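You operate a simulated robot arm through the tools that you are given. There is no shell and no other tool. Be economical: measure what you need, move in short steps, check, and stop when the job is done.

Carry out the task below with a simulated robot arm. There is one attempt and no reset: what you move stays moved.

TASK
Put the floor refill bottle from the pump end of the wooden work top on top of the blue case. Take the tall white jar and put it on the top of the drain board. Push the left door of the desk cupboard shut. Shut the press tray. Press the down button two times. Switch the charger switch off. Shut the vacuum door. Switch the vacuum switch on. Do these in any order. Set down upright: refill bottle, tall white jar.

Only the result counts: the job must be done as asked and must still hold three seconds after the hand-in. Knocking over, shifting, dropping, spilling or breaking anything else fails it.

THE ROBOT
A 7-joint arm with a vacuum gripper on a trunk, on a base that drives. Base frame: it is fixed to the floor where the robot stands at the start and does not move with it; the origin is under the middle of the robot, x ahead of it, y to its left, z up. Units: mm, rad, N and s.
With the tool pointing down near the work surface it reaches from about 100 to 800 mm from the robot's upright axis, wherever it stands. Its first joint turns from -2.897 to 2.897 rad. Places, roughly: blue case (18x14x5 cm) [-2400, 1300, 900]; charger switch [-3900, 2500, 800]; down button [-3000, 1700, 900]; left door of the desk cupboard [-3500, 0, 500]; press tray [-3900, 100, 900]; tall white jar [-2250, -1250, 1000]; top of the drain board [100, -1300, 900]; vacuum door [-3700, 2800, 600]; vacuum switch [-3800, 3100, 600]. Payload 1.88 kg.
Tool frame: the origin (TCP) lies in the middle of the cups' lips, and z points out of the cups. The gripper has 1 cup of 32 mm across, covering 32 by 32 mm (tool x, y); the bellows give 14 mm. With the vacuum on, a cup seals on a smooth face that it is pressed against (1 to 4 N); it does not hold porous or soft things. The pull reaches 41 N.
Orientation is told as [roll, pitch, yaw] about the base's x, y, z axes, in that order, counted from this pose: with the cups facing straight down, the tool's x points along the base's -x, its y along +y and its z along -z.

THE INTERFACE
- The arm moves only by the tool nudge_tool. Its argument "commands" is a list that holds one entry, the list of rows, each a list of 7 numbers: the vacuum: 1 switches it on, 0 off, then the shift along the base's x, y, z in mm, then the turn, a rotation vector about the base's x, y, z in rad. In form: [[[vac, dx, dy, dz, rx, ry, rz], ...]]. A call has 1 to 10 rows; each row is the pose to reach, as a shift and turn from the pose commanded when the call began. Each row takes 0.2 s and may step no farther than 50 mm and 0.15 rad from the row before; otherwise, or with a gripper value out of range, the whole call is refused. A pose out of reach is approached as far as the arm can. The call stops where the force on the tool passes 40 N (or 10 N more than at its start, if that is more) or the arm is blocked; 0.2 s more then pass. The pull builds up within a second once a cup has sealed. Time passes only in rows, and 0.2 s behind the last, so rows that repeat a pose give it time. The reply holds the time, the measured pose of the TCP, the force on the tool along the base axes and the pull of the vacuum, in the units named above and with some noise, with the torque about the TCP (base axes, N m) and any sound that the robot's microphone picked up, and new pictures: "views" is both (left out), scene, wrist or none.
- Cameras (640 x 400 px; columns grow to the right, rows downward): "scene" is now at [-16.2, 93.2, 1476.5]; the picture's right is [-0.85, -0.52, 0.00], its down [-0.32, 0.53, -0.79] and it looks along [0.41, -0.67, -0.61] (base axes); focal length 267 px, centre (320, 200). "wrist" rides on the gripper at [82, 14, -216] in the tool frame; the picture's right is [-0.17, 0.99, 0.00], its down [-0.91, -0.15, -0.37] and it looks along [-0.37, -0.06, 0.93] (tool axes); focal length 243 px, centre (320, 200). There is no depth. A picture from a camera that has moved, and an enlarged one, comes with that camera's place and axes in the base frame and with its lens.
- lift_body(by): slides the trunk up (or, below 0, down) by that many mm; the arm and the scene camera ride with it, the base frame stays. It gives what a move gives, with no picture.
- base_move(legs): drives the robot by 1 to 6 legs, each [ahead, left, turn to the left] in mm, mm and rad, along the robot's own axes; the way and the turn of a leg run together, so that a leg with both is an arc; at most 1500 mm and 3.142 rad a leg. The arm and the cameras ride along, it lands a little off, and it stops where it bumps. It gives what a move gives, and a new picture of the scene camera.
- pan_tilt(pan, tilt): turns the head with the scene camera to pan (to the left, within 2.705 rad either way) and tilt (down, from -0.506 to 1.204), counted from straight ahead of the robot. It gives what a move gives, and a new picture of the scene camera.
- inspect(camera, box): a new picture of the part [left, top, right, bottom] of that camera's present view, enlarged. No time passes.
- close_job(): hands the job in; it is judged then, once.

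Go step by step. Nothing tells you exact positions but the pictures and the camera data: compare them with the known pose of the tool, close in by small moves and look again before you grip or let go. The budget is 165 turns and 260 pictures, counting those below and the enlarged ones. Unless the task says otherwise, let go and move clear before handing in.

The tools are called after "Call:" as a command line: name --argument value ..., lists and objects as JSON in quotes. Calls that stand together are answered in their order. nudge_tool: Moves the arm, as the interface text tells. Its arguments: {"type":"object","properties":{"commands":{"type":"array","items":{"type":"array","items":{"type":"array","items":{"type":"number"}}}},"views":{"type":"string","enum":["both","scene","wrist","none"]}},"required":["commands"]} The other tools are called the same way: lift_body (by) slides the trunk up or down; base_move (legs) drives the base; pan_tilt (pan, tilt) turns the head that bears the scene camera; inspect (camera, box) takes an enlarged picture of a part of a camera's view; close_job () hands the job in.

At the start:

```text
t: 0.0
tool_pos: [321.4, -352.6, 1120.0]
tool_rot: [0.0, -0.003, 0.001]
ft_force: [-0.4, 0.8, 0.5]
wrist_torque: [0.0, -0.02, 0.0]
pull: 0.1
trunk travel left (down, up): [-425.0, 165.0]
robot x, y, heading: [4.4, 1.7, 0.001]
head pan, tilt: [-1.025, 0.661]
```

scene: 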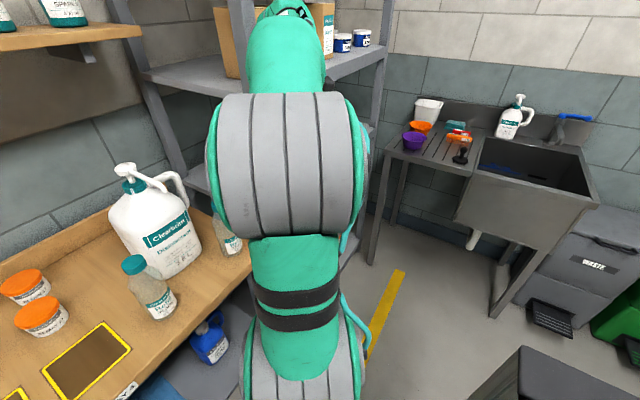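
wrist: 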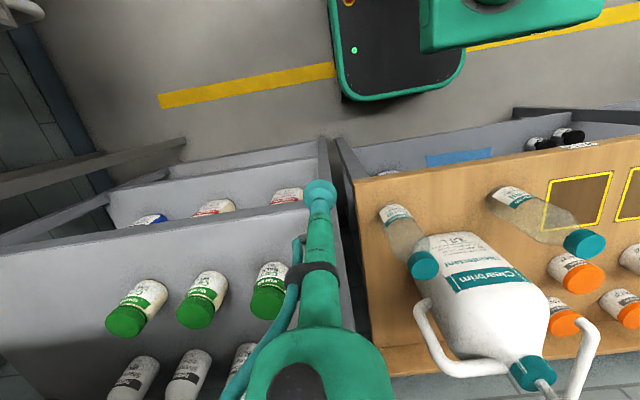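

I see the wooden work top ahead with a pump jug and teal-capped bottles, and the drain board sink on the right. First I look closer at the bottles.

Call:
inspect --camera "scene" --box '[0, 150, 300, 400]'

Call:
inspect --camera "wrist" --box '[340, 150, 640, 350]'

Call:
inspect --camera "scene" --box '[360, 70, 640, 250]'

Call:
pan_tilt --pan 0.0 --tilt 0.6

```text
1.60 times, centred on (150, 275) of scene
camera zoom: at [-16.2, 93.2, 1476.5], right [-0.85, -0.52, 0.0], down [-0.32, 0.53, -0.79], along [0.41, -0.67, -0.61], focal length 427 px, centre (592, 80)
```

zoom: 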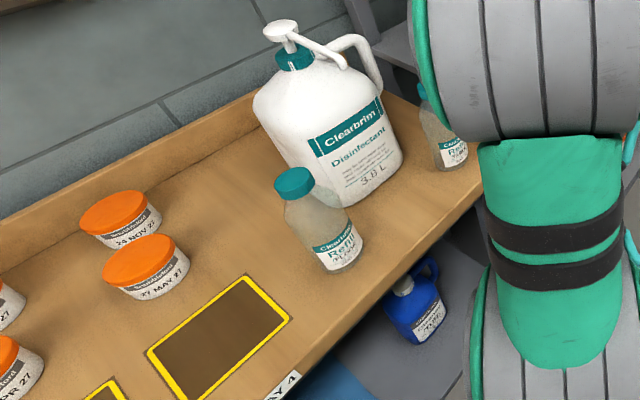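

```text
2.00 times, centred on (490, 250) of wrist
camera zoom: at [239.1, -340.3, 1335.0], right [0.17, 0.99, 0.0], down [0.91, -0.15, 0.38], along [0.37, -0.06, -0.93], focal length 485 px, centre (-20, 100)
```

zoom: 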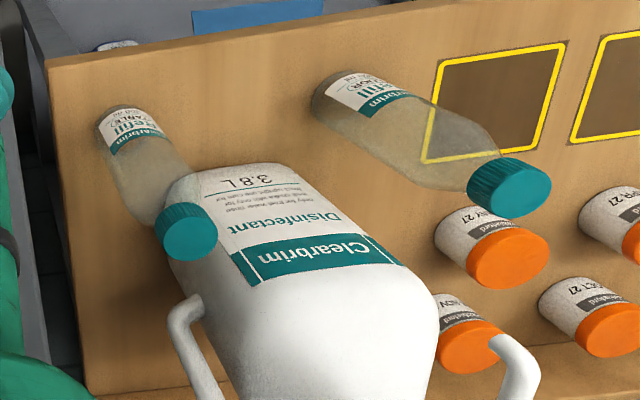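

```text
2.22 times, centred on (500, 160) of scene
camera zoom: at [-16.2, 93.2, 1476.5], right [-0.85, -0.52, 0.0], down [-0.32, 0.53, -0.79], along [0.41, -0.67, -0.61], focal length 593 px, centre (-80, 289)
```

zoom: 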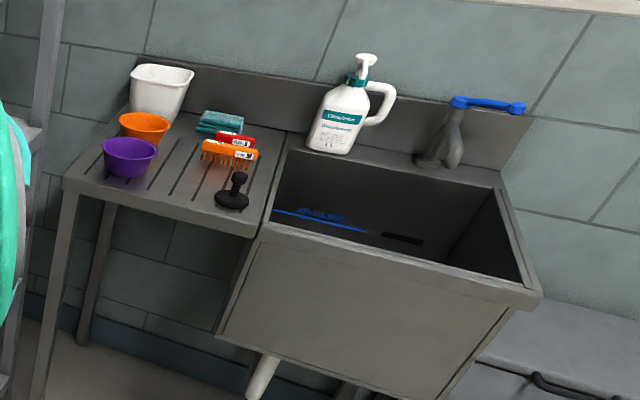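

```text
t: 1.3
tool_pos: [321.8, -353.5, 1120.2]
tool_rot: [-0.001, -0.003, 0.0]
ft_force: [-0.2, 0.1, -0.2]
wrist_torque: [0.0, -0.03, 0.01]
pull: 0.1
trunk travel left (down, up): [-425.0, 165.0]
robot x, y, heading: [0.3, -1.6, 0.002]
head pan, tilt: [0.0, 0.6]
camera scene: at [27.4, 166.9, 1481.9], right [0.0, -1.0, 0.0], down [-0.56, 0.0, -0.83], along [0.83, 0.0, -0.56], focal length 267 px, centre (320, 200)
```

scene: 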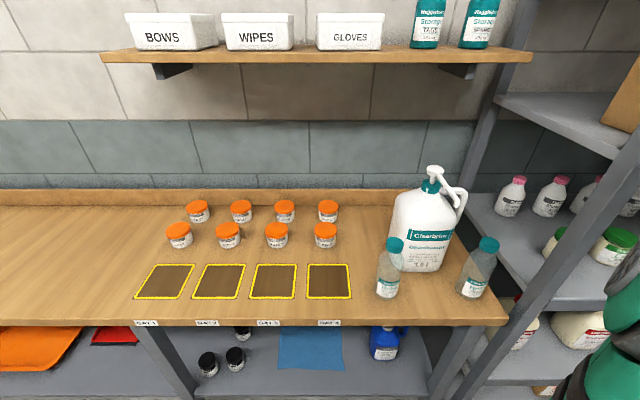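

Two refill bottles stand near the pump jug; I read their labels to tell which is "floor".

Call:
inspect --camera "scene" --box '[360, 220, 520, 320]'

Call:
inspect --camera "wrist" --box '[370, 170, 550, 280]'

Call:
pan_tilt --pan 2.7 --tilt 0.3

Call:
pan_tilt --pan -2.7 --tilt 0.3

Call:
pan_tilt --pan 1.6 --tilt 0.4

```text
4.00 times, centred on (440, 270) of scene
camera zoom: at [27.4, 166.9, 1481.9], right [0.0, -1.0, 0.0], down [-0.56, 0.0, -0.83], along [0.83, 0.0, -0.56], focal length 1068 px, centre (-160, -80)
```

zoom: 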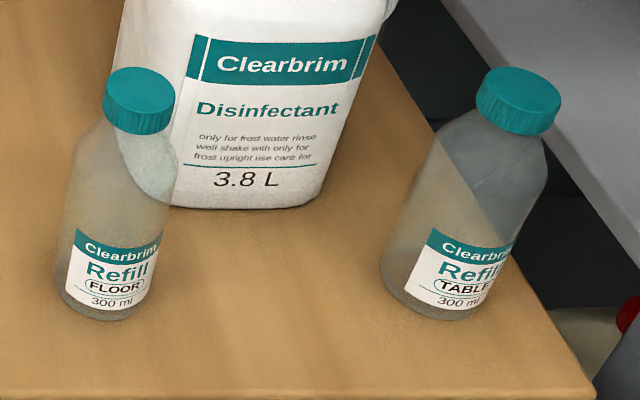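

```text
3.56 times, centred on (460, 225) of wrist
camera zoom: at [239.1, -340.3, 1335.0], right [0.17, 0.99, 0.0], down [0.91, -0.15, 0.38], along [0.37, -0.06, -0.93], focal length 863 px, centre (-178, 111)
```

zoom: 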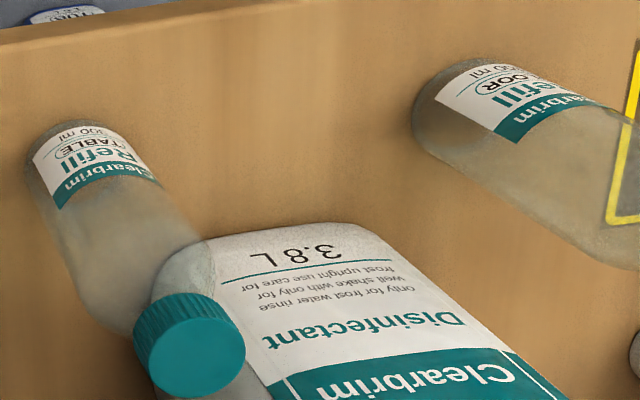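

```text
t: 3.7
tool_pos: [322.0, -352.5, 1120.1]
tool_rot: [0.001, 0.0, -0.002]
ft_force: [0.5, -0.3, 0.5]
wrist_torque: [0.01, -0.01, 0.01]
pull: 0.1
trunk travel left (down, up): [-425.0, 165.0]
robot x, y, heading: [-4.1, -1.5, 0.002]
head pan, tilt: [2.7, 0.3]
camera scene: at [-145.4, 206.9, 1509.4], right [0.43, 0.9, 0.0], down [0.27, -0.13, -0.96], along [-0.86, 0.41, -0.3], focal length 267 px, centre (320, 200)
```

scene: 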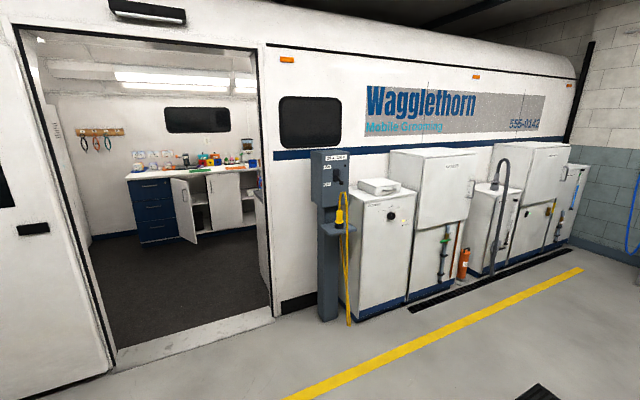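

```text
t: 7.9
tool_pos: [322.1, -353.4, 1120.9]
tool_rot: [0.0, -0.002, 0.0]
ft_force: [0.6, 0.5, -0.4]
wrist_torque: [-0.01, 0.01, 0.0]
pull: 0.1
trunk travel left (down, up): [-425.0, 165.0]
robot x, y, heading: [0.9, 3.7, -0.003]
head pan, tilt: [-2.7, 0.3]
camera scene: at [-145.4, 127.1, 1509.4], right [-0.43, 0.9, 0.0], down [0.27, 0.13, -0.96], along [-0.86, -0.41, -0.3], focal length 267 px, centre (320, 200)
```

scene: 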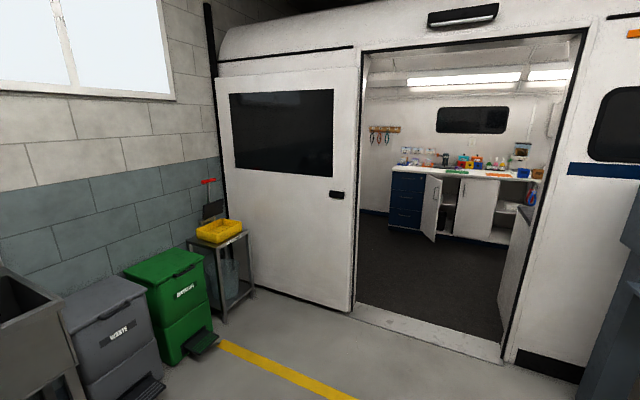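

```text
t: 11.3
tool_pos: [321.7, -352.3, 1119.9]
tool_rot: [0.0, -0.001, 0.0]
ft_force: [-0.3, -0.1, -0.1]
wrist_torque: [-0.02, 0.04, 0.0]
pull: 0.0
trunk travel left (down, up): [-425.0, 165.0]
robot x, y, heading: [1.0, -2.4, -0.0]
head pan, tilt: [1.6, 0.4]
camera scene: at [-63.7, 259.6, 1500.1], right [1.0, 0.03, 0.0], down [0.01, -0.39, -0.92], along [-0.03, 0.92, -0.39], focal length 267 px, centre (320, 200)
```

scene: 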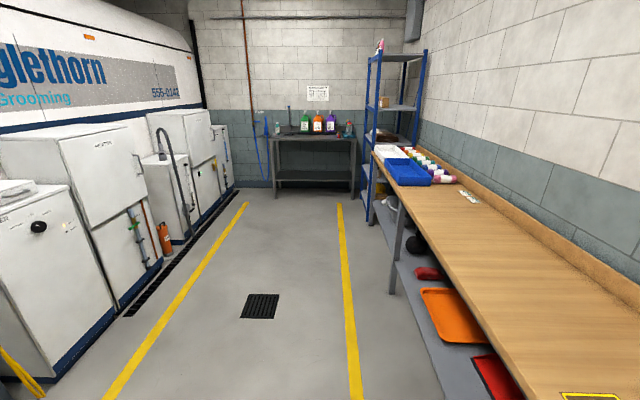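

The left bottle (by the jug, about [505, -15], top ~z 1053) reads "Refill FLOOR". I bring the tool in front of it and look.

Call:
nudge_tool --commands '[[[0, 0, 48, 0, 0, 0, 0], [0, 0, 96, 0, 0, 0, 0], [0, 0, 144, 0, 0, 0, 0], [0, 0, 192, 0, 0, 0, 0], [0, 0, 240, 0, 0, 0, 0], [0, 0, 288, 0, 0, 0, 0], [0, 10, 336, 0, 0, 0, 0], [0, 50, 336, 0, 0, 0, 0], [0, 80, 336, 0, 0, 0, 0], [0, 80, 336, 0, 0, 0, 0]]]' --views "wrist"

Call:
pan_tilt --pan 0.0 --tilt 0.6

```text
t: 13.6
tool_pos: [403.5, -18.2, 1121.6]
tool_rot: [-0.001, 0.002, -0.002]
ft_force: [-0.4, 0.0, 0.4]
wrist_torque: [0.02, 0.02, -0.01]
pull: 0.1
trunk travel left (down, up): [-425.0, 165.0]
robot x, y, heading: [1.0, -2.3, 0.002]
head pan, tilt: [1.6, 0.4]
camera wrist: at [319.7, -4.0, 1335.5], right [0.17, 0.99, 0.0], down [0.91, -0.15, 0.38], along [0.37, -0.06, -0.93], focal length 243 px, centre (320, 200)
```

wrist: 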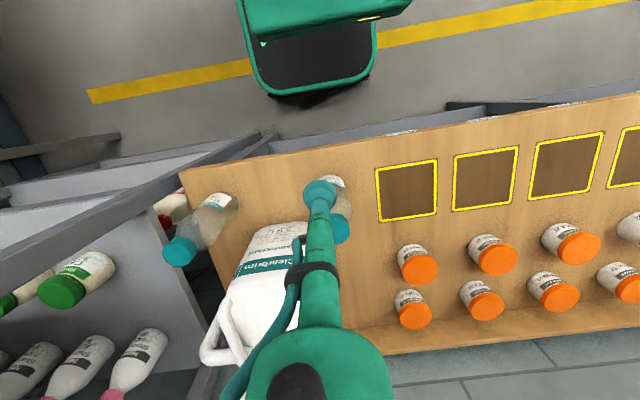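

```text
t: 15.2
tool_pos: [401.9, -18.6, 1120.2]
tool_rot: [0.0, -0.001, -0.001]
ft_force: [0.6, -0.2, -0.6]
wrist_torque: [-0.02, 0.0, 0.04]
pull: 0.0
trunk travel left (down, up): [-425.0, 165.0]
robot x, y, heading: [-4.2, -2.7, 0.006]
head pan, tilt: [0.0, 0.6]
camera scene: at [27.4, 167.1, 1481.9], right [0.0, -1.0, 0.0], down [-0.56, 0.0, -0.83], along [0.83, 0.0, -0.56], focal length 267 px, centre (320, 200)
```

scene: 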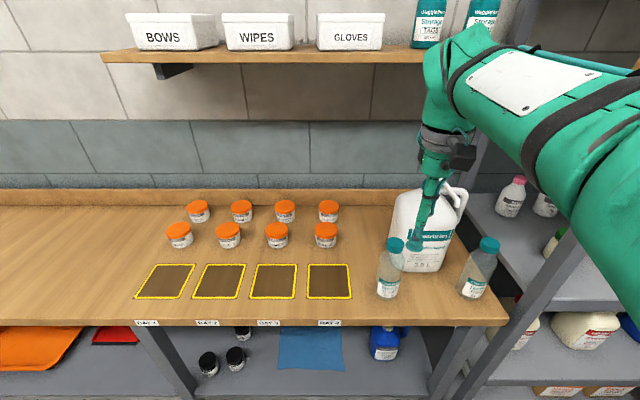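

The tool is close to the bottle; I check the tip versus the cap in detail.

Call:
inspect --camera "scene" --box '[360, 210, 488, 290]'

Call:
inspect --camera "wrist" --box '[260, 160, 388, 240]'

```text
5.00 times, centred on (424, 250) of scene
camera zoom: at [27.4, 167.1, 1481.9], right [0.0, -1.0, 0.0], down [-0.56, 0.0, -0.83], along [0.83, 0.0, -0.56], focal length 1335 px, centre (-200, -50)
```

zoom: 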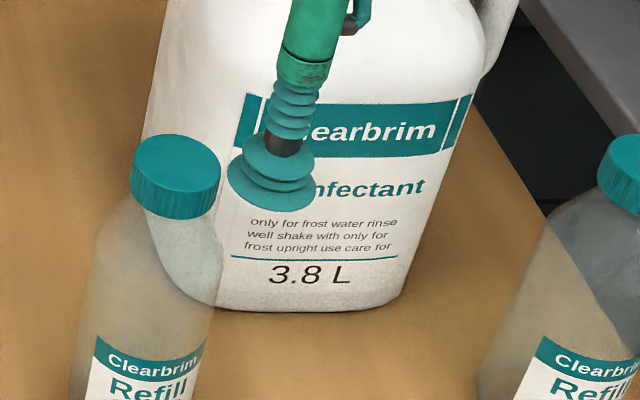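

```text
5.00 times, centred on (324, 200) of wrist
camera zoom: at [319.2, -4.2, 1335.6], right [0.17, 0.99, 0.0], down [0.91, -0.15, 0.38], along [0.37, -0.06, -0.93], focal length 1213 px, centre (300, 200)
```

zoom: 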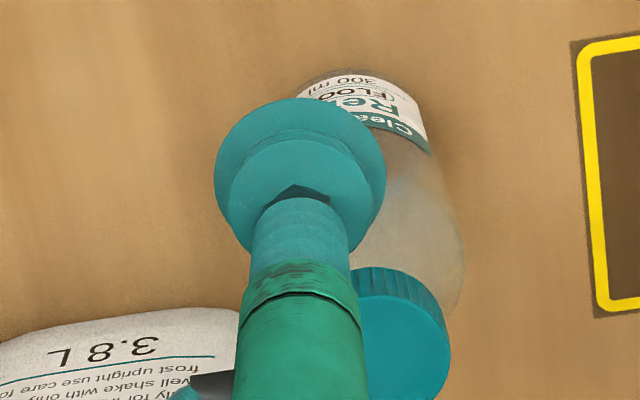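

Cap is about [484, -8, 1055]. I move over it and verify from the scene camera.

Call:
nudge_tool --commands '[[[0, 40, 5, 0, 0, 0, 0], [0, 80, 9, 0, 0, 0, 0], [0, 80, 9, -25, 0, 0, 0], [0, 80, 9, -25, 0, 0, 0]]]' --views "none"

Call:
inspect --camera "scene" --box '[360, 210, 488, 290]'

Call:
inspect --camera "wrist" --box '[260, 160, 388, 240]'

```text
t: 16.2
tool_pos: [483.3, -7.7, 1094.0]
tool_rot: [0.001, -0.003, 0.0]
ft_force: [-0.4, 0.0, 1.1]
wrist_torque: [0.01, 0.01, 0.02]
pull: 0.0
trunk travel left (down, up): [-425.0, 165.0]
robot x, y, heading: [-1.4, -1.8, -0.001]
head pan, tilt: [0.0, 0.6]
```

```text
5.00 times, centred on (424, 250) of scene
camera zoom: at [27.3, 167.0, 1481.9], right [0.0, -1.0, 0.0], down [-0.56, 0.0, -0.83], along [0.83, 0.0, -0.56], focal length 1335 px, centre (-200, -50)
```

zoom: 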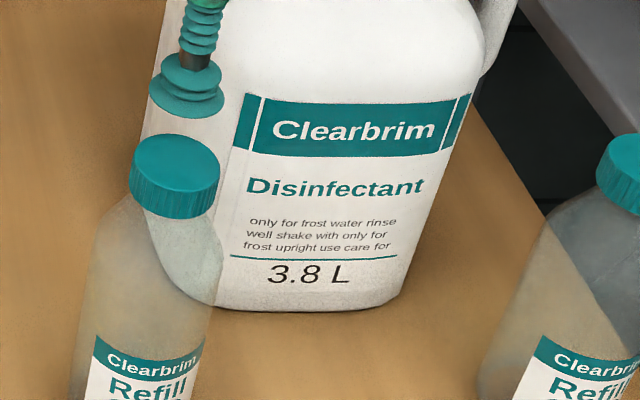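

```text
5.00 times, centred on (324, 200) of wrist
camera zoom: at [400.3, 4.5, 1309.7], right [0.17, 0.99, 0.0], down [0.91, -0.15, 0.38], along [0.37, -0.06, -0.93], focal length 1213 px, centre (300, 200)
```

zoom: 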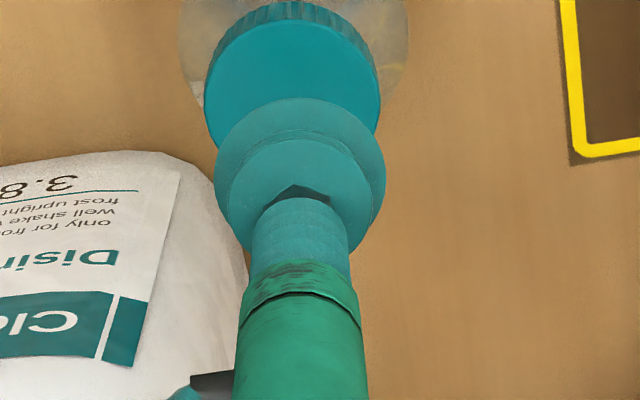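

The cup is over the cap, with about 37 mm to go. I descend with the vacuum on.

Call:
nudge_tool --commands '[[[1, -3, -1, -20, 0, 0, 0], [1, -3, -1, -32, 0, 0, 0], [1, -3, -1, -36, 0, 0, 0], [1, -3, -1, -40, 0, 0, 0], [1, -3, -1, -40, 0, 0, 0]]]' --views "none"

```text
t: 17.4
tool_pos: [479.2, -9.5, 1054.9]
tool_rot: [0.0, 0.0, -0.001]
ft_force: [-0.6, -0.8, 5.2]
wrist_torque: [0.0, 0.03, 0.01]
pull: 40.5
trunk travel left (down, up): [-425.0, 165.0]
robot x, y, heading: [2.3, 1.8, 0.002]
head pan, tilt: [0.0, 0.6]
```

Sealed. I lift the bottle and draw it back toward the robot.

Call:
nudge_tool --commands '[[[1, 0, 0, 20, 0, 0, 0], [1, 0, 0, 50, 0, 0, 0], [1, 0, 0, 80, 0, 0, 0], [1, -30, 0, 100, 0, 0, 0], [1, -65, 0, 100, 0, 0, 0], [1, -100, 0, 100, 0, 0, 0], [1, -130, 0, 100, 0, 0, 0], [1, -130, 0, 100, 0, 0, 0]]]' --views "both"

```text
t: 19.2
tool_pos: [349.3, -6.5, 1155.7]
tool_rot: [0.0, -0.001, -0.003]
ft_force: [-0.1, 0.2, -0.7]
wrist_torque: [0.0, -0.04, 0.0]
pull: 40.6
trunk travel left (down, up): [-425.0, 165.0]
robot x, y, heading: [-2.0, -1.7, -0.004]
head pan, tilt: [0.0, 0.6]
camera scene: at [27.0, 167.1, 1481.9], right [0.0, -1.0, 0.0], down [-0.56, 0.0, -0.83], along [0.83, 0.0, -0.56], focal length 267 px, centre (320, 200)
camera wrist: at [266.4, 6.3, 1370.6], right [0.17, 0.99, 0.0], down [0.91, -0.15, 0.38], along [0.37, -0.06, -0.93], focal length 243 px, centre (320, 200)
```

scene: 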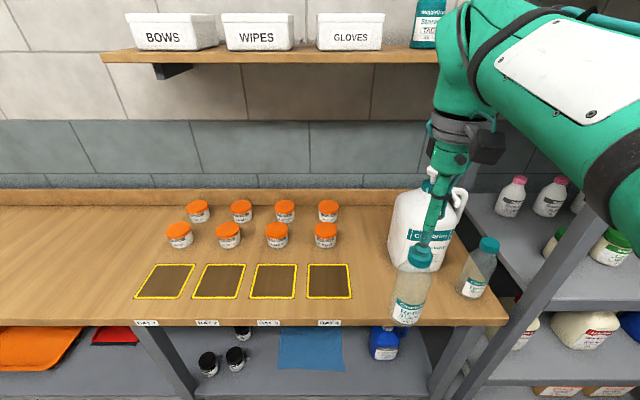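
wrist: 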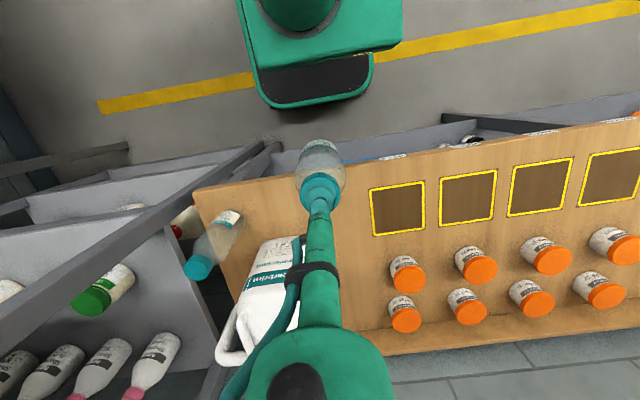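

The bottle hangs well. I back away from the bench and turn to face the trailer doorway.

Call:
base_move --legs '[[-600, 0, 0], [0, 0, 3.14], [0, -110, 0]]'

Call:
pan_tilt --pan 0.0 --tilt 0.35

```text
t: 30.8
tool_pos: [-957.0, 104.5, 1155.6]
tool_rot: [0.0, -0.003, -3.117]
ft_force: [-0.6, 0.5, -0.3]
wrist_torque: [0.03, -0.04, -0.01]
pull: 40.3
trunk travel left (down, up): [-425.0, 165.0]
robot x, y, heading: [-606.4, 107.4, -3.113]
head pan, tilt: [0.0, 0.6]
camera scene: at [-632.6, -53.8, 1481.9], right [-0.03, 1.0, 0.0], down [0.56, 0.01, -0.83], along [-0.82, -0.02, -0.56], focal length 267 px, centre (320, 200)
```

scene: 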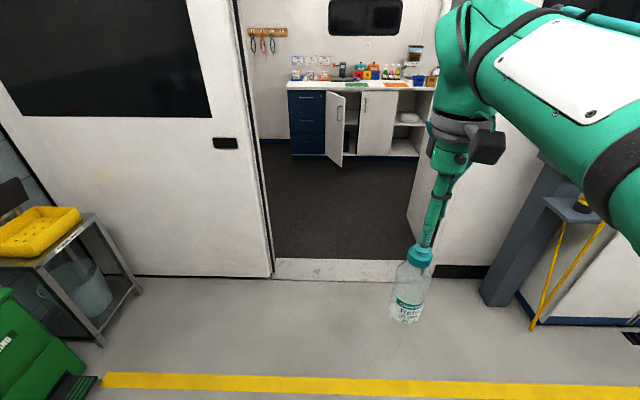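

```text
t: 31.6
tool_pos: [-957.0, 103.2, 1155.7]
tool_rot: [0.0, -0.002, -3.116]
ft_force: [0.4, -0.3, 0.2]
wrist_torque: [-0.02, 0.02, 0.01]
pull: 41.1
trunk travel left (down, up): [-425.0, 165.0]
robot x, y, heading: [-608.0, 107.6, -3.112]
head pan, tilt: [0.0, 0.351]
camera scene: at [-637.4, -53.8, 1504.6], right [-0.03, 1.0, 0.0], down [0.34, 0.01, -0.94], along [-0.94, -0.02, -0.34], focal length 267 px, centre (320, 200)
```

scene: 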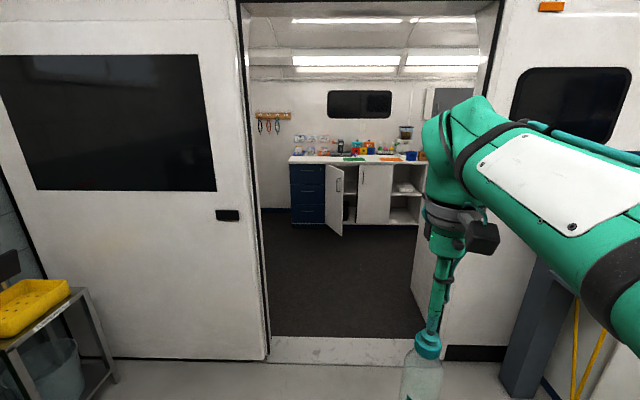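

Doorway spans roughly y -390 to 650. I correct heading and drive into it.

Call:
base_move --legs '[[0, -20, -0.03], [1450, 0, 0]]'

Call:
pan_tilt --pan -0.9 --tilt 0.45

Call:
pan_tilt --pan 0.9 --tilt 0.45

```text
t: 39.2
tool_pos: [-2421.6, 158.2, 1155.0]
tool_rot: [0.001, -0.003, 3.121]
ft_force: [-0.8, 0.0, -0.1]
wrist_torque: [0.01, 0.03, 0.0]
pull: 40.9
trunk travel left (down, up): [-425.0, 165.0]
robot x, y, heading: [-2071.8, 147.3, 3.122]
head pan, tilt: [0.0, 0.351]
camera scene: at [-2107.5, -15.3, 1504.7], right [0.02, 1.0, 0.0], down [0.34, -0.01, -0.94], along [-0.94, 0.02, -0.34], focal length 267 px, centre (320, 200)
```

scene: 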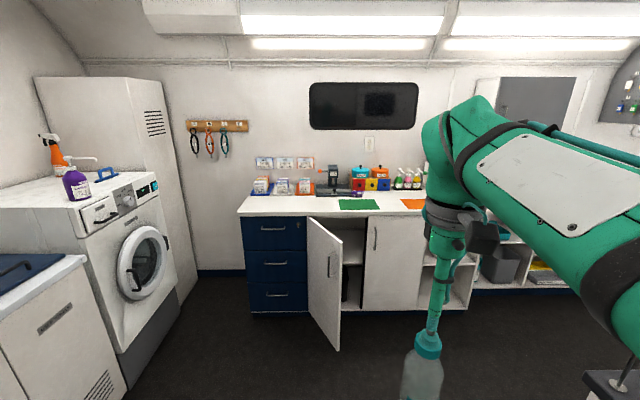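

```text
t: 40.4
tool_pos: [-2419.1, 158.1, 1156.6]
tool_rot: [0.0, -0.003, 3.121]
ft_force: [0.3, -0.2, -0.8]
wrist_torque: [-0.03, 0.07, -0.01]
pull: 40.9
trunk travel left (down, up): [-425.0, 165.0]
robot x, y, heading: [-2070.1, 142.2, 3.121]
head pan, tilt: [-0.901, 0.45]
camera scene: at [-2070.3, 56.1, 1495.5], right [0.79, 0.61, 0.0], down [0.26, -0.35, -0.9], along [-0.55, 0.72, -0.44], focal length 267 px, centre (320, 200)
```

scene: 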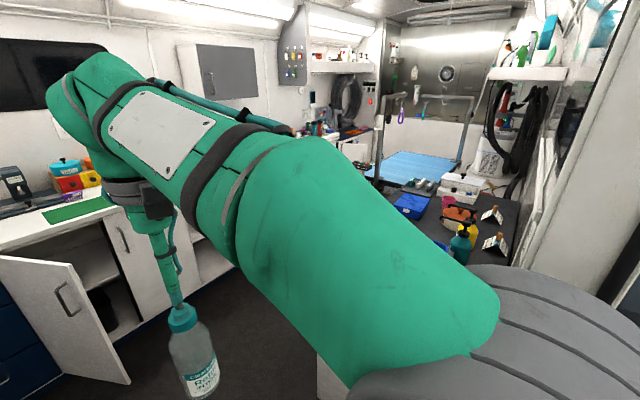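

```text
t: 42.2
tool_pos: [-2420.3, 158.3, 1156.3]
tool_rot: [0.0, -0.002, 3.122]
ft_force: [0.4, 0.4, -0.4]
wrist_torque: [0.01, 0.01, 0.03]
pull: 40.6
trunk travel left (down, up): [-425.0, 165.0]
robot x, y, heading: [-2072.7, 146.2, 3.126]
head pan, tilt: [0.901, 0.45]
camera scene: at [-2072.9, -87.9, 1495.5], right [-0.77, 0.64, 0.0], down [0.28, 0.34, -0.9], along [-0.57, -0.69, -0.44], focal length 267 px, centre (320, 200)
```

scene: 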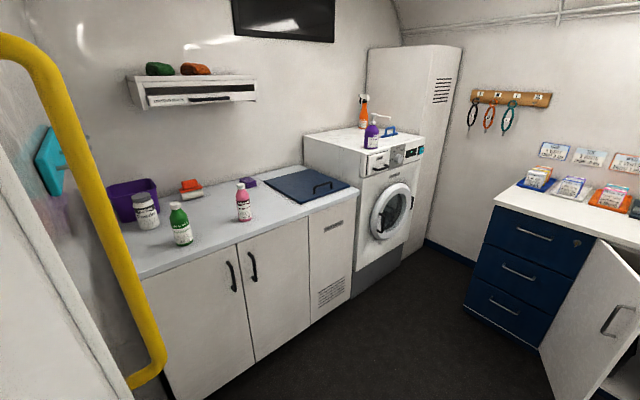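

I see the blue case on the dark counter to the right (~[-2410, 1250]), the tall white jar on the left counter, and the cupboard with its left door open. I drive in and turn toward the case.

Call:
base_move --legs '[[800, 0, 0], [0, 0, -1.55]]'

Call:
pan_tilt --pan -0.4 --tilt 0.6

```text
t: 50.1
tool_pos: [-2864.0, 510.9, 1155.0]
tool_rot: [0.001, -0.002, 1.608]
ft_force: [0.6, -0.8, 0.1]
wrist_torque: [0.01, -0.02, 0.03]
pull: 40.9
trunk travel left (down, up): [-425.0, 165.0]
robot x, y, heading: [-2856.4, 160.3, 1.614]
head pan, tilt: [0.901, 0.45]
camera scene: at [-3092.7, 151.3, 1495.5], right [0.59, 0.81, 0.0], down [0.35, -0.26, -0.9], along [-0.73, 0.53, -0.44], focal length 267 px, centre (320, 200)
```

scene: 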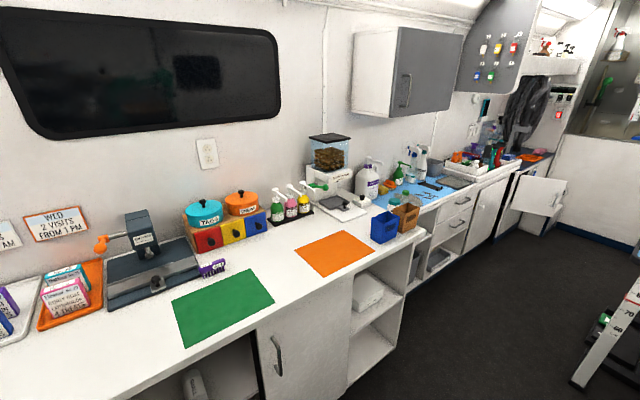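

```text
t: 51.6
tool_pos: [-2862.8, 509.7, 1155.3]
tool_rot: [-0.001, -0.003, 1.609]
ft_force: [-0.4, 0.1, -0.3]
wrist_torque: [-0.04, -0.03, 0.02]
pull: 40.4
trunk travel left (down, up): [-425.0, 165.0]
robot x, y, heading: [-2857.8, 157.0, 1.614]
head pan, tilt: [-0.4, 0.6]
camera scene: at [-2987.3, 179.8, 1481.9], right [0.94, -0.35, 0.0], down [-0.2, -0.53, -0.83], along [0.29, 0.77, -0.56], focal length 267 px, centre (320, 200)
```

scene: 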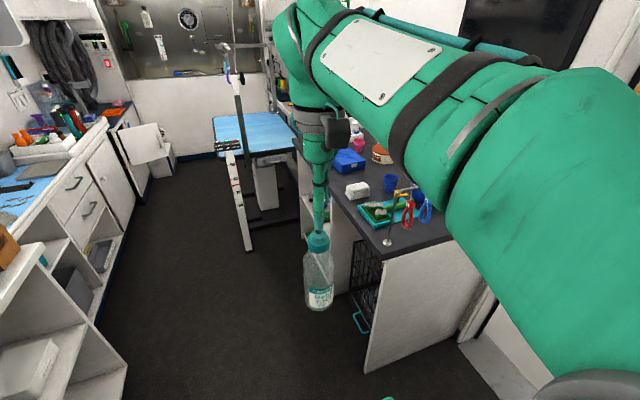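

Case is about [-2440, 1230]. I drive up along the aisle so it is within reach on the right.

Call:
base_move --legs '[[680, 0, 0]]'

Call:
pan_tilt --pan -0.9 --tilt 0.7

```text
t: 55.4
tool_pos: [-2887.6, 1187.2, 1155.5]
tool_rot: [-0.001, -0.001, 1.607]
ft_force: [0.6, 0.8, -0.2]
wrist_torque: [0.0, -0.01, -0.01]
pull: 40.8
trunk travel left (down, up): [-425.0, 165.0]
robot x, y, heading: [-2882.3, 837.1, 1.61]
head pan, tilt: [-0.4, 0.6]
camera scene: at [-3012.6, 858.2, 1481.9], right [0.93, -0.36, 0.0], down [-0.2, -0.53, -0.83], along [0.29, 0.77, -0.56], focal length 267 px, centre (320, 200)
```

scene: 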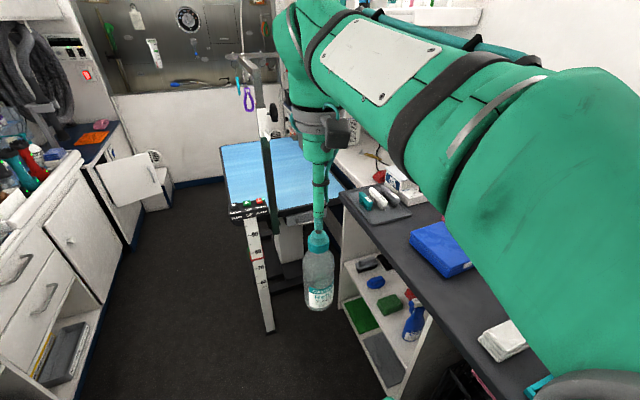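

```text
t: 56.3
tool_pos: [-2887.3, 1187.5, 1156.1]
tool_rot: [-0.001, -0.002, 1.604]
ft_force: [0.3, 0.0, -1.2]
wrist_torque: [0.0, 0.0, 0.0]
pull: 41.1
trunk travel left (down, up): [-425.0, 165.0]
robot x, y, heading: [-2879.7, 837.2, 1.61]
head pan, tilt: [-0.901, 0.7]
camera scene: at [-2979.4, 830.9, 1473.3], right [0.65, -0.76, 0.0], down [-0.49, -0.42, -0.77], along [0.58, 0.5, -0.64], focal length 267 px, centre (320, 200)
```

scene: 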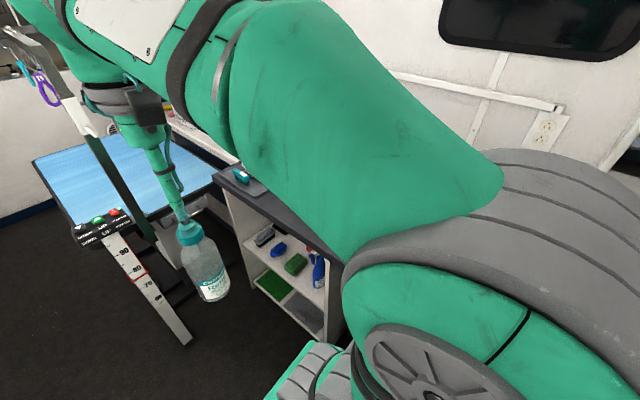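

Case top centre is about [-2469, 1289]. I raise a bit and swing the bottle over toward it, stopping short to look.

Call:
nudge_tool --commands '[[[1, 20, 0, 40, 0, 0, 0], [1, 60, 10, 60, 0, 0, 0], [1, 105, 25, 60, 0, 0, 0], [1, 150, 35, 60, 0, 0, 0], [1, 195, 50, 60, 0, 0, 0], [1, 240, 60, 60, 0, 0, 0], [1, 285, 70, 60, 0, 0, 0], [1, 320, 80, 60, 0, 0, 0], [1, 320, 80, 60, 0, 0, 0]]]' --views "wrist"

Call:
pan_tilt --pan -0.6 --tilt 0.6

```text
t: 58.3
tool_pos: [-2564.4, 1267.0, 1214.1]
tool_rot: [0.001, -0.002, 1.606]
ft_force: [0.3, -0.1, -1.2]
wrist_torque: [0.0, 0.03, 0.02]
pull: 40.6
trunk travel left (down, up): [-425.0, 165.0]
robot x, y, heading: [-2882.8, 841.2, 1.604]
head pan, tilt: [-0.901, 0.7]
camera wrist: at [-2574.9, 1183.0, 1430.0], right [-0.99, 0.13, 0.0], down [0.12, 0.92, 0.38], along [0.05, 0.37, -0.93], focal length 243 px, centre (320, 200)
```

wrist: 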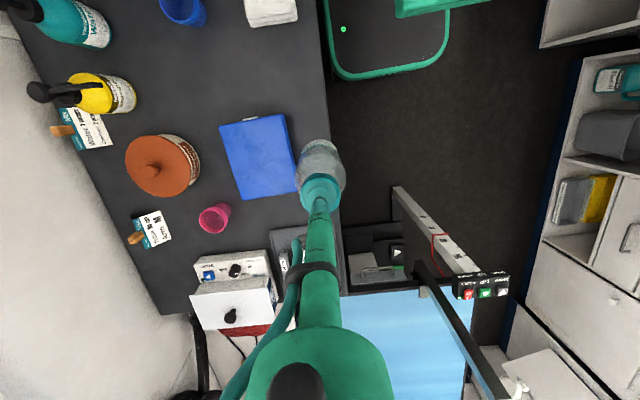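

```text
t: 59.1
tool_pos: [-2565.7, 1266.4, 1214.2]
tool_rot: [0.0, -0.001, 1.606]
ft_force: [0.3, 0.2, -0.3]
wrist_torque: [0.02, 0.01, 0.01]
pull: 40.9
trunk travel left (down, up): [-425.0, 165.0]
robot x, y, heading: [-2881.2, 837.9, 1.607]
head pan, tilt: [-0.6, 0.6]
camera scene: at [-2996.7, 850.3, 1481.9], right [0.84, -0.54, 0.0], down [-0.3, -0.48, -0.82], along [0.44, 0.7, -0.57], focal length 267 px, centre (320, 200)
```

scene: 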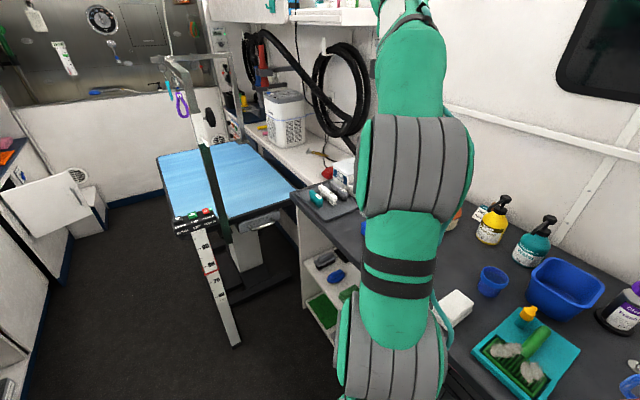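

Case centre computes to [-2430, 1275] with top ≈ 910. I move over and lower partly, then check.

Call:
nudge_tool --commands '[[[1, 45, 3, 0, 0, 0, 0], [1, 90, 6, 0, 0, 0, 0], [1, 135, 9, 0, 0, 0, 0], [1, 135, 9, -40, 0, 0, 0], [1, 135, 9, -80, 0, 0, 0], [1, 135, 9, -80, 0, 0, 0]]]' --views "both"

```text
t: 60.5
tool_pos: [-2430.3, 1275.8, 1133.3]
tool_rot: [-0.001, 0.0, 1.607]
ft_force: [0.1, 0.1, -0.2]
wrist_torque: [0.01, 0.0, 0.0]
pull: 40.7
out of reach, approached as far as the arm can: row 3
trunk travel left (down, up): [-425.0, 165.0]
robot x, y, heading: [-2881.3, 836.6, 1.605]
head pan, tilt: [-0.6, 0.6]
camera scene: at [-2996.8, 850.4, 1481.9], right [0.84, -0.53, 0.0], down [-0.3, -0.48, -0.83], along [0.44, 0.7, -0.56], focal length 267 px, centre (320, 200)
camera wrist: at [-2441.9, 1192.3, 1348.8], right [-0.99, 0.13, 0.0], down [0.12, 0.92, 0.38], along [0.05, 0.37, -0.93], focal length 243 px, centre (320, 200)
```

scene: 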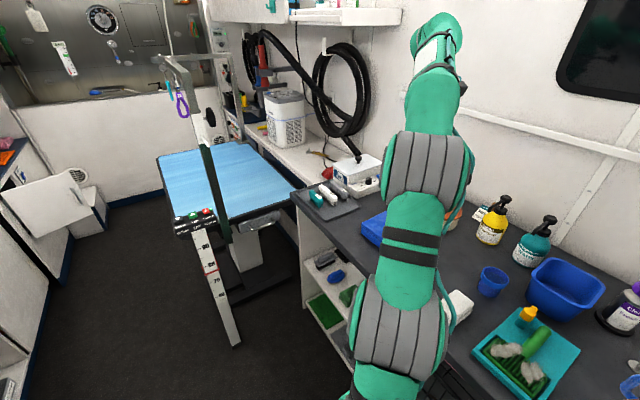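
wrist: 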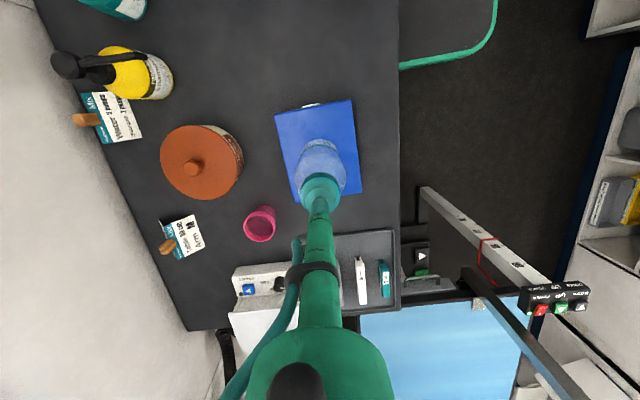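

Bottle is centred over the case. I lower it in small steps until it touches.

Call:
nudge_tool --commands '[[[1, 0, 0, -15, 0, 0, 0], [1, 0, 0, -20, 0, 0, 0], [1, 0, 0, -24, 0, 0, 0], [1, 0, 0, -24, 0, 0, 0]]]' --views "none"

```text
t: 61.5
tool_pos: [-2431.4, 1277.3, 1111.4]
tool_rot: [0.001, -0.003, 1.606]
ft_force: [0.2, 0.6, -0.5]
wrist_torque: [-0.03, -0.02, 0.0]
pull: 40.7
trunk travel left (down, up): [-425.0, 165.0]
robot x, y, heading: [-2884.1, 840.5, 1.605]
head pan, tilt: [-0.6, 0.6]
```

Call:
nudge_tool --commands '[[[1, 0, 0, -3, 0, 0, 0], [1, 0, 0, -6, 0, 0, 0], [1, 0, 0, -6, 0, 0, 0]]]' --views "none"

Call:
inspect --camera "wrist" --box '[240, 80, 400, 220]'

```text
t: 62.3
tool_pos: [-2432.8, 1277.1, 1105.4]
tool_rot: [0.0, -0.001, 1.605]
ft_force: [0.0, 0.0, -0.9]
wrist_torque: [0.03, 0.01, -0.07]
pull: 40.5
trunk travel left (down, up): [-425.0, 165.0]
robot x, y, heading: [-2881.6, 836.8, 1.606]
head pan, tilt: [-0.6, 0.6]
```

```text
2.86 times, centred on (320, 150) of wrist
camera zoom: at [-2443.5, 1193.2, 1320.6], right [-0.99, 0.13, 0.0], down [0.12, 0.92, 0.38], along [0.05, 0.37, -0.93], focal length 693 px, centre (320, 343)
```

zoom: 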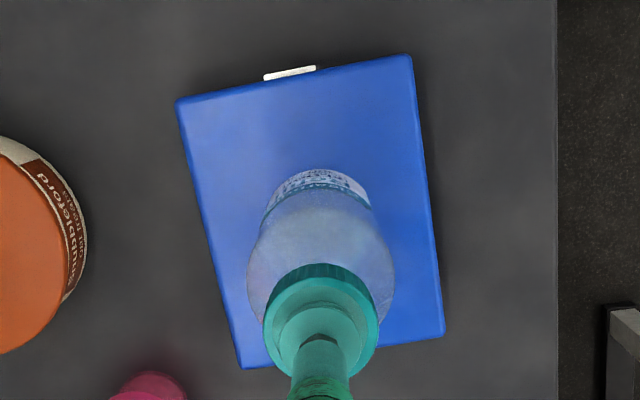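

Call:
nudge_tool --commands '[[[1, 0, 0, -3, 0, 0, 0], [1, 0, 0, -6, 0, 0, 0], [1, 0, 0, -6, 0, 0, 0]]]' --views "none"

```text
t: 63.1
tool_pos: [-2431.9, 1276.6, 1100.3]
tool_rot: [0.001, -0.001, 1.607]
ft_force: [-0.1, 0.9, -1.5]
wrist_torque: [-0.03, -0.02, -0.02]
pull: 40.3
trunk travel left (down, up): [-425.0, 165.0]
robot x, y, heading: [-2881.2, 841.2, 1.605]
head pan, tilt: [-0.6, 0.6]
```

Call:
nudge_tool --commands '[[[1, 0, 0, -3, 0, 0, 0], [1, 0, 0, -6, 0, 0, 0], [1, 0, 0, -6, 0, 0, 0]]]' --views "none"

Call:
nudge_tool --commands '[[[1, 0, 0, -3, 0, 0, 0], [1, 0, 0, -3, 0, 0, 0]]]' --views "none"

Call:
inspect --camera "wrist" --box '[240, 80, 400, 220]'

```text
t: 63.9
tool_pos: [-2433.4, 1276.0, 1093.3]
tool_rot: [0.0, -0.001, 1.605]
ft_force: [-0.9, -1.3, -0.6]
wrist_torque: [0.0, 0.02, 0.03]
pull: 41.3
trunk travel left (down, up): [-425.0, 165.0]
robot x, y, heading: [-2879.8, 836.0, 1.606]
head pan, tilt: [-0.6, 0.6]
```

```text
t: 64.5
tool_pos: [-2432.8, 1275.9, 1090.6]
tool_rot: [0.002, 0.0, 1.606]
ft_force: [-0.2, 0.1, -1.6]
wrist_torque: [0.0, -0.01, 0.01]
pull: 40.4
trunk travel left (down, up): [-425.0, 165.0]
robot x, y, heading: [-2882.0, 841.4, 1.606]
head pan, tilt: [-0.6, 0.6]
```

```text
2.86 times, centred on (320, 150) of wrist
camera zoom: at [-2443.3, 1192.3, 1305.7], right [-0.99, 0.13, 0.0], down [0.12, 0.92, 0.38], along [0.05, 0.37, -0.93], focal length 693 px, centre (320, 343)
```

zoom: 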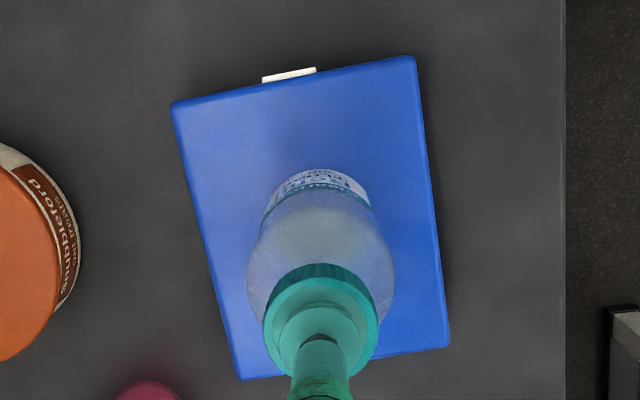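

Still hanging free; the case top seems nearer z 880. I keep lowering.

Call:
nudge_tool --commands '[[[1, 0, 0, -4, 0, 0, 0], [1, 0, 0, -8, 0, 0, 0], [1, 0, 0, -8, 0, 0, 0]]]' --views "none"

Call:
nudge_tool --commands '[[[1, 0, 0, -3, 0, 0, 0], [1, 0, 0, -5, 0, 0, 0], [1, 0, 0, -5, 0, 0, 0]]]' --views "none"

Call:
inspect --camera "wrist" --box '[240, 80, 400, 220]'

```text
t: 65.3
tool_pos: [-2432.3, 1276.3, 1083.8]
tool_rot: [-0.002, -0.003, 1.605]
ft_force: [0.7, 0.3, 9.3]
wrist_torque: [0.01, 0.01, 0.01]
pull: 40.4
trunk travel left (down, up): [-425.0, 165.0]
robot x, y, heading: [-2880.0, 837.0, 1.607]
head pan, tilt: [-0.6, 0.6]
```

```text
t: 66.1
tool_pos: [-2432.7, 1275.5, 1078.4]
tool_rot: [-0.006, -0.003, 1.606]
ft_force: [0.3, 0.6, 30.4]
wrist_torque: [0.03, -0.01, 0.0]
pull: 40.5
trunk travel left (down, up): [-425.0, 165.0]
robot x, y, heading: [-2882.2, 840.3, 1.613]
head pan, tilt: [-0.6, 0.6]
```

```text
2.86 times, centred on (320, 150) of wrist
camera zoom: at [-2444.6, 1191.6, 1295.1], right [-0.99, 0.13, 0.0], down [0.12, 0.92, 0.38], along [0.05, 0.38, -0.93], focal length 693 px, centre (320, 343)
```

zoom: 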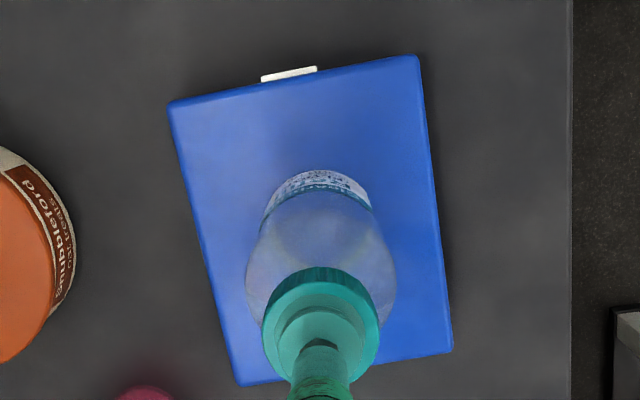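

Contact made; I ease the pressure, let go and rise.

Call:
nudge_tool --commands '[[[1, 0, 0, 5, 0, 0, 0], [0, 0, 0, 6, 0, 0, 0], [0, 0, 0, 6, 0, 0, 0], [0, 0, 0, 6, 0, 0, 0], [0, 0, 0, 6, 0, 0, 0], [0, 0, 0, 6, 0, 0, 0], [0, 0, 0, 9, 0, 0, 0], [0, 0, 0, 15, 0, 0, 0], [0, 0, 0, 30, 0, 0, 0]]]' --views "none"

Call:
inspect --camera "wrist" --box '[240, 80, 400, 220]'

```text
t: 68.1
tool_pos: [-2432.5, 1275.7, 1107.1]
tool_rot: [-0.002, -0.001, 1.605]
ft_force: [0.1, 0.0, 0.5]
wrist_torque: [0.01, 0.03, -0.02]
pull: 0.0
trunk travel left (down, up): [-425.0, 165.0]
robot x, y, heading: [-2882.5, 840.8, 1.6]
head pan, tilt: [-0.6, 0.6]
```

```text
2.86 times, centred on (320, 150) of wrist
camera zoom: at [-2443.5, 1192.3, 1322.8], right [-0.99, 0.13, 0.0], down [0.12, 0.92, 0.38], along [0.05, 0.37, -0.93], focal length 693 px, centre (320, 343)
```

zoom: 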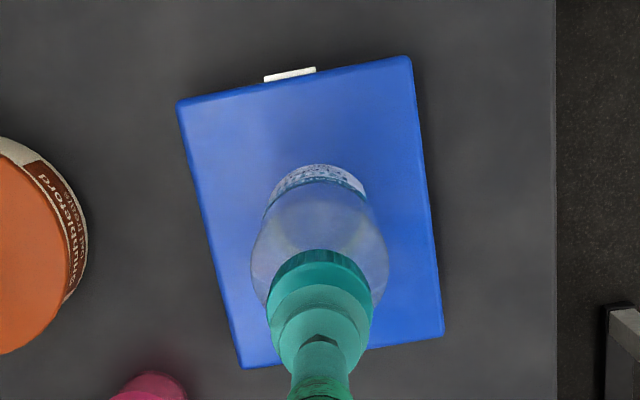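

The bottle stands on the case. I rise clear and swing back toward the table's control panel to look at its buttons.

Call:
nudge_tool --commands '[[[0, 0, 0, 50, 0, 0, 0], [0, 0, 0, 90, 0, 0, 0], [0, -40, 0, 110, 0, 0, 0], [0, -85, -10, 110, 0, 0, 0], [0, -130, -20, 110, 0, 0, 0], [0, -175, -30, 110, 0, 0, 0], [0, -220, -40, 110, 0, 0, 0], [0, -265, -40, 110, 0, 0, 0], [0, -310, -40, 110, 0, 0, 0], [0, -355, -40, 110, 0, 0, 0]]]' --views "both"

Call:
inspect --camera "scene" --box '[150, 180, 270, 260]'

```text
t: 70.3
tool_pos: [-2789.5, 1236.2, 1215.6]
tool_rot: [0.002, 0.0, 1.605]
ft_force: [-0.5, -0.1, 0.8]
wrist_torque: [-0.02, 0.05, 0.0]
pull: 0.0
out of reach, approached as far as the arm can: row 2, 3
trunk travel left (down, up): [-425.0, 165.0]
robot x, y, heading: [-2882.7, 841.9, 1.612]
head pan, tilt: [-0.6, 0.6]
camera scene: at [-2996.6, 850.5, 1481.9], right [0.84, -0.53, 0.0], down [-0.3, -0.48, -0.82], along [0.44, 0.7, -0.57], focal length 267 px, centre (320, 200)
camera wrist: at [-2800.2, 1153.2, 1431.7], right [-0.99, 0.13, 0.0], down [0.12, 0.92, 0.38], along [0.05, 0.37, -0.93], focal length 243 px, centre (320, 200)
```

scene: 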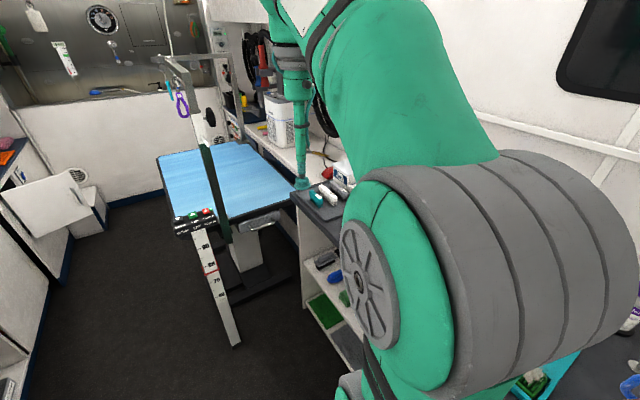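
wrist: 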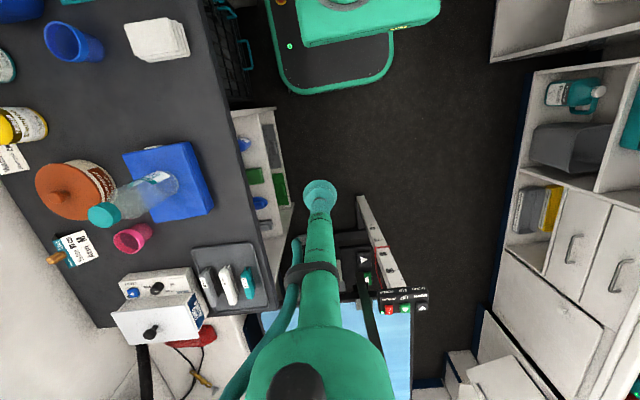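

```text
5.00 times, centred on (210, 220) of scene
camera zoom: at [-2996.6, 850.5, 1481.9], right [0.84, -0.53, 0.0], down [-0.3, -0.48, -0.82], along [0.44, 0.7, -0.57], focal length 1335 px, centre (870, 100)
```

zoom: 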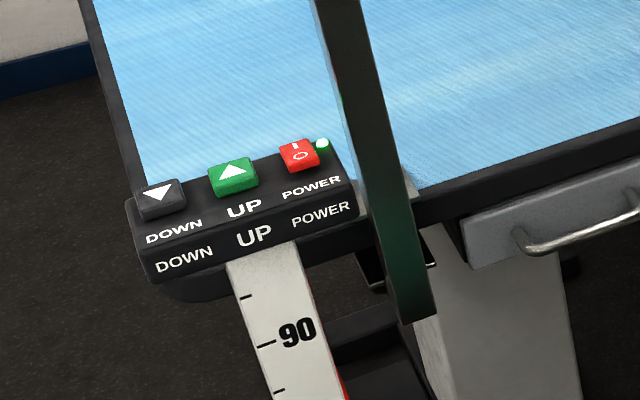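

Down button located at about [-3022, 1733, 897], with a grooming post at roughly [-2900, 1600] to avoid. I shift the base left and forward so the arm comes in left of the post.

Call:
nudge_tool --commands '[[[0, -45, -20, 0, 0, 0, 0], [0, -90, -45, 0, 0, 0, 0], [0, -100, -60, 0, 0, 0, 0], [0, -100, -60, 0, 0, 0, 0]]]' --views "none"

Call:
base_move --legs '[[0, 230, -0.035], [280, 0, 0]]'

```text
refused: row 2 steps farther than a row can; nothing moved
```

```text
t: 73.6
tool_pos: [-3002.5, 1514.5, 1216.9]
tool_rot: [0.0, 0.0, 1.564]
ft_force: [0.6, -0.8, -1.1]
wrist_torque: [-0.01, 0.02, 0.0]
pull: 0.0
trunk travel left (down, up): [-425.0, 165.0]
robot x, y, heading: [-3114.3, 1119.7, 1.567]
head pan, tilt: [-0.6, 0.6]
camera scene: at [-3227.1, 1136.3, 1481.9], right [0.82, -0.57, 0.0], down [-0.32, -0.46, -0.83], along [0.47, 0.68, -0.56], focal length 267 px, centre (320, 200)
```

scene: 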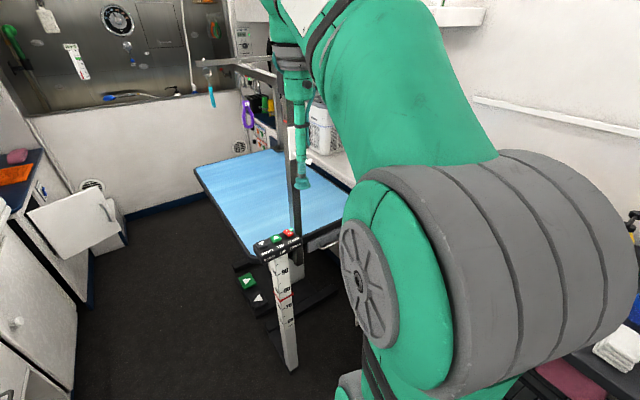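

No bump. I zoom in on the panel and wrist view to refine the button place.

Call:
inspect --camera "scene" --box '[230, 190, 350, 270]'

Call:
inspect --camera "wrist" --box '[240, 150, 400, 250]'

```text
5.00 times, centred on (290, 230) of scene
camera zoom: at [-3227.1, 1136.3, 1481.9], right [0.82, -0.57, 0.0], down [-0.32, -0.46, -0.83], along [0.47, 0.68, -0.56], focal length 1335 px, centre (470, 50)
```

zoom: 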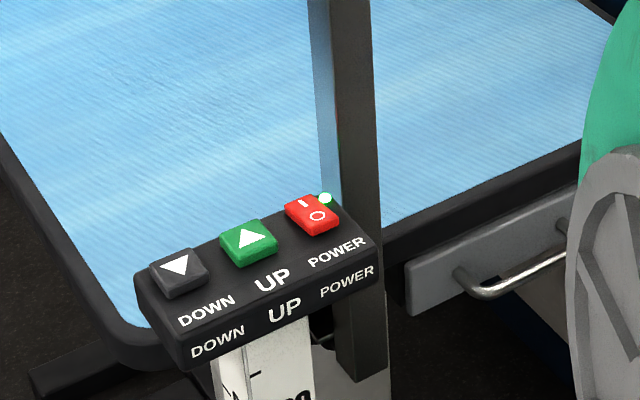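

```text
4.00 times, centred on (320, 200) of wrist
camera zoom: at [-3017.4, 1430.7, 1431.7], right [-0.98, 0.17, 0.0], down [0.16, 0.91, 0.38], along [0.06, 0.37, -0.93], focal length 970 px, centre (320, 200)
```

zoom: 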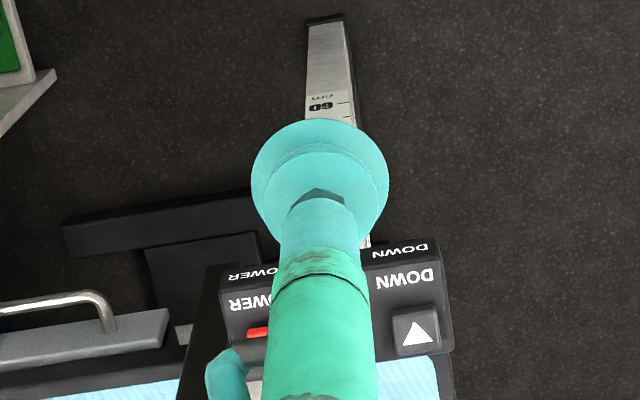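

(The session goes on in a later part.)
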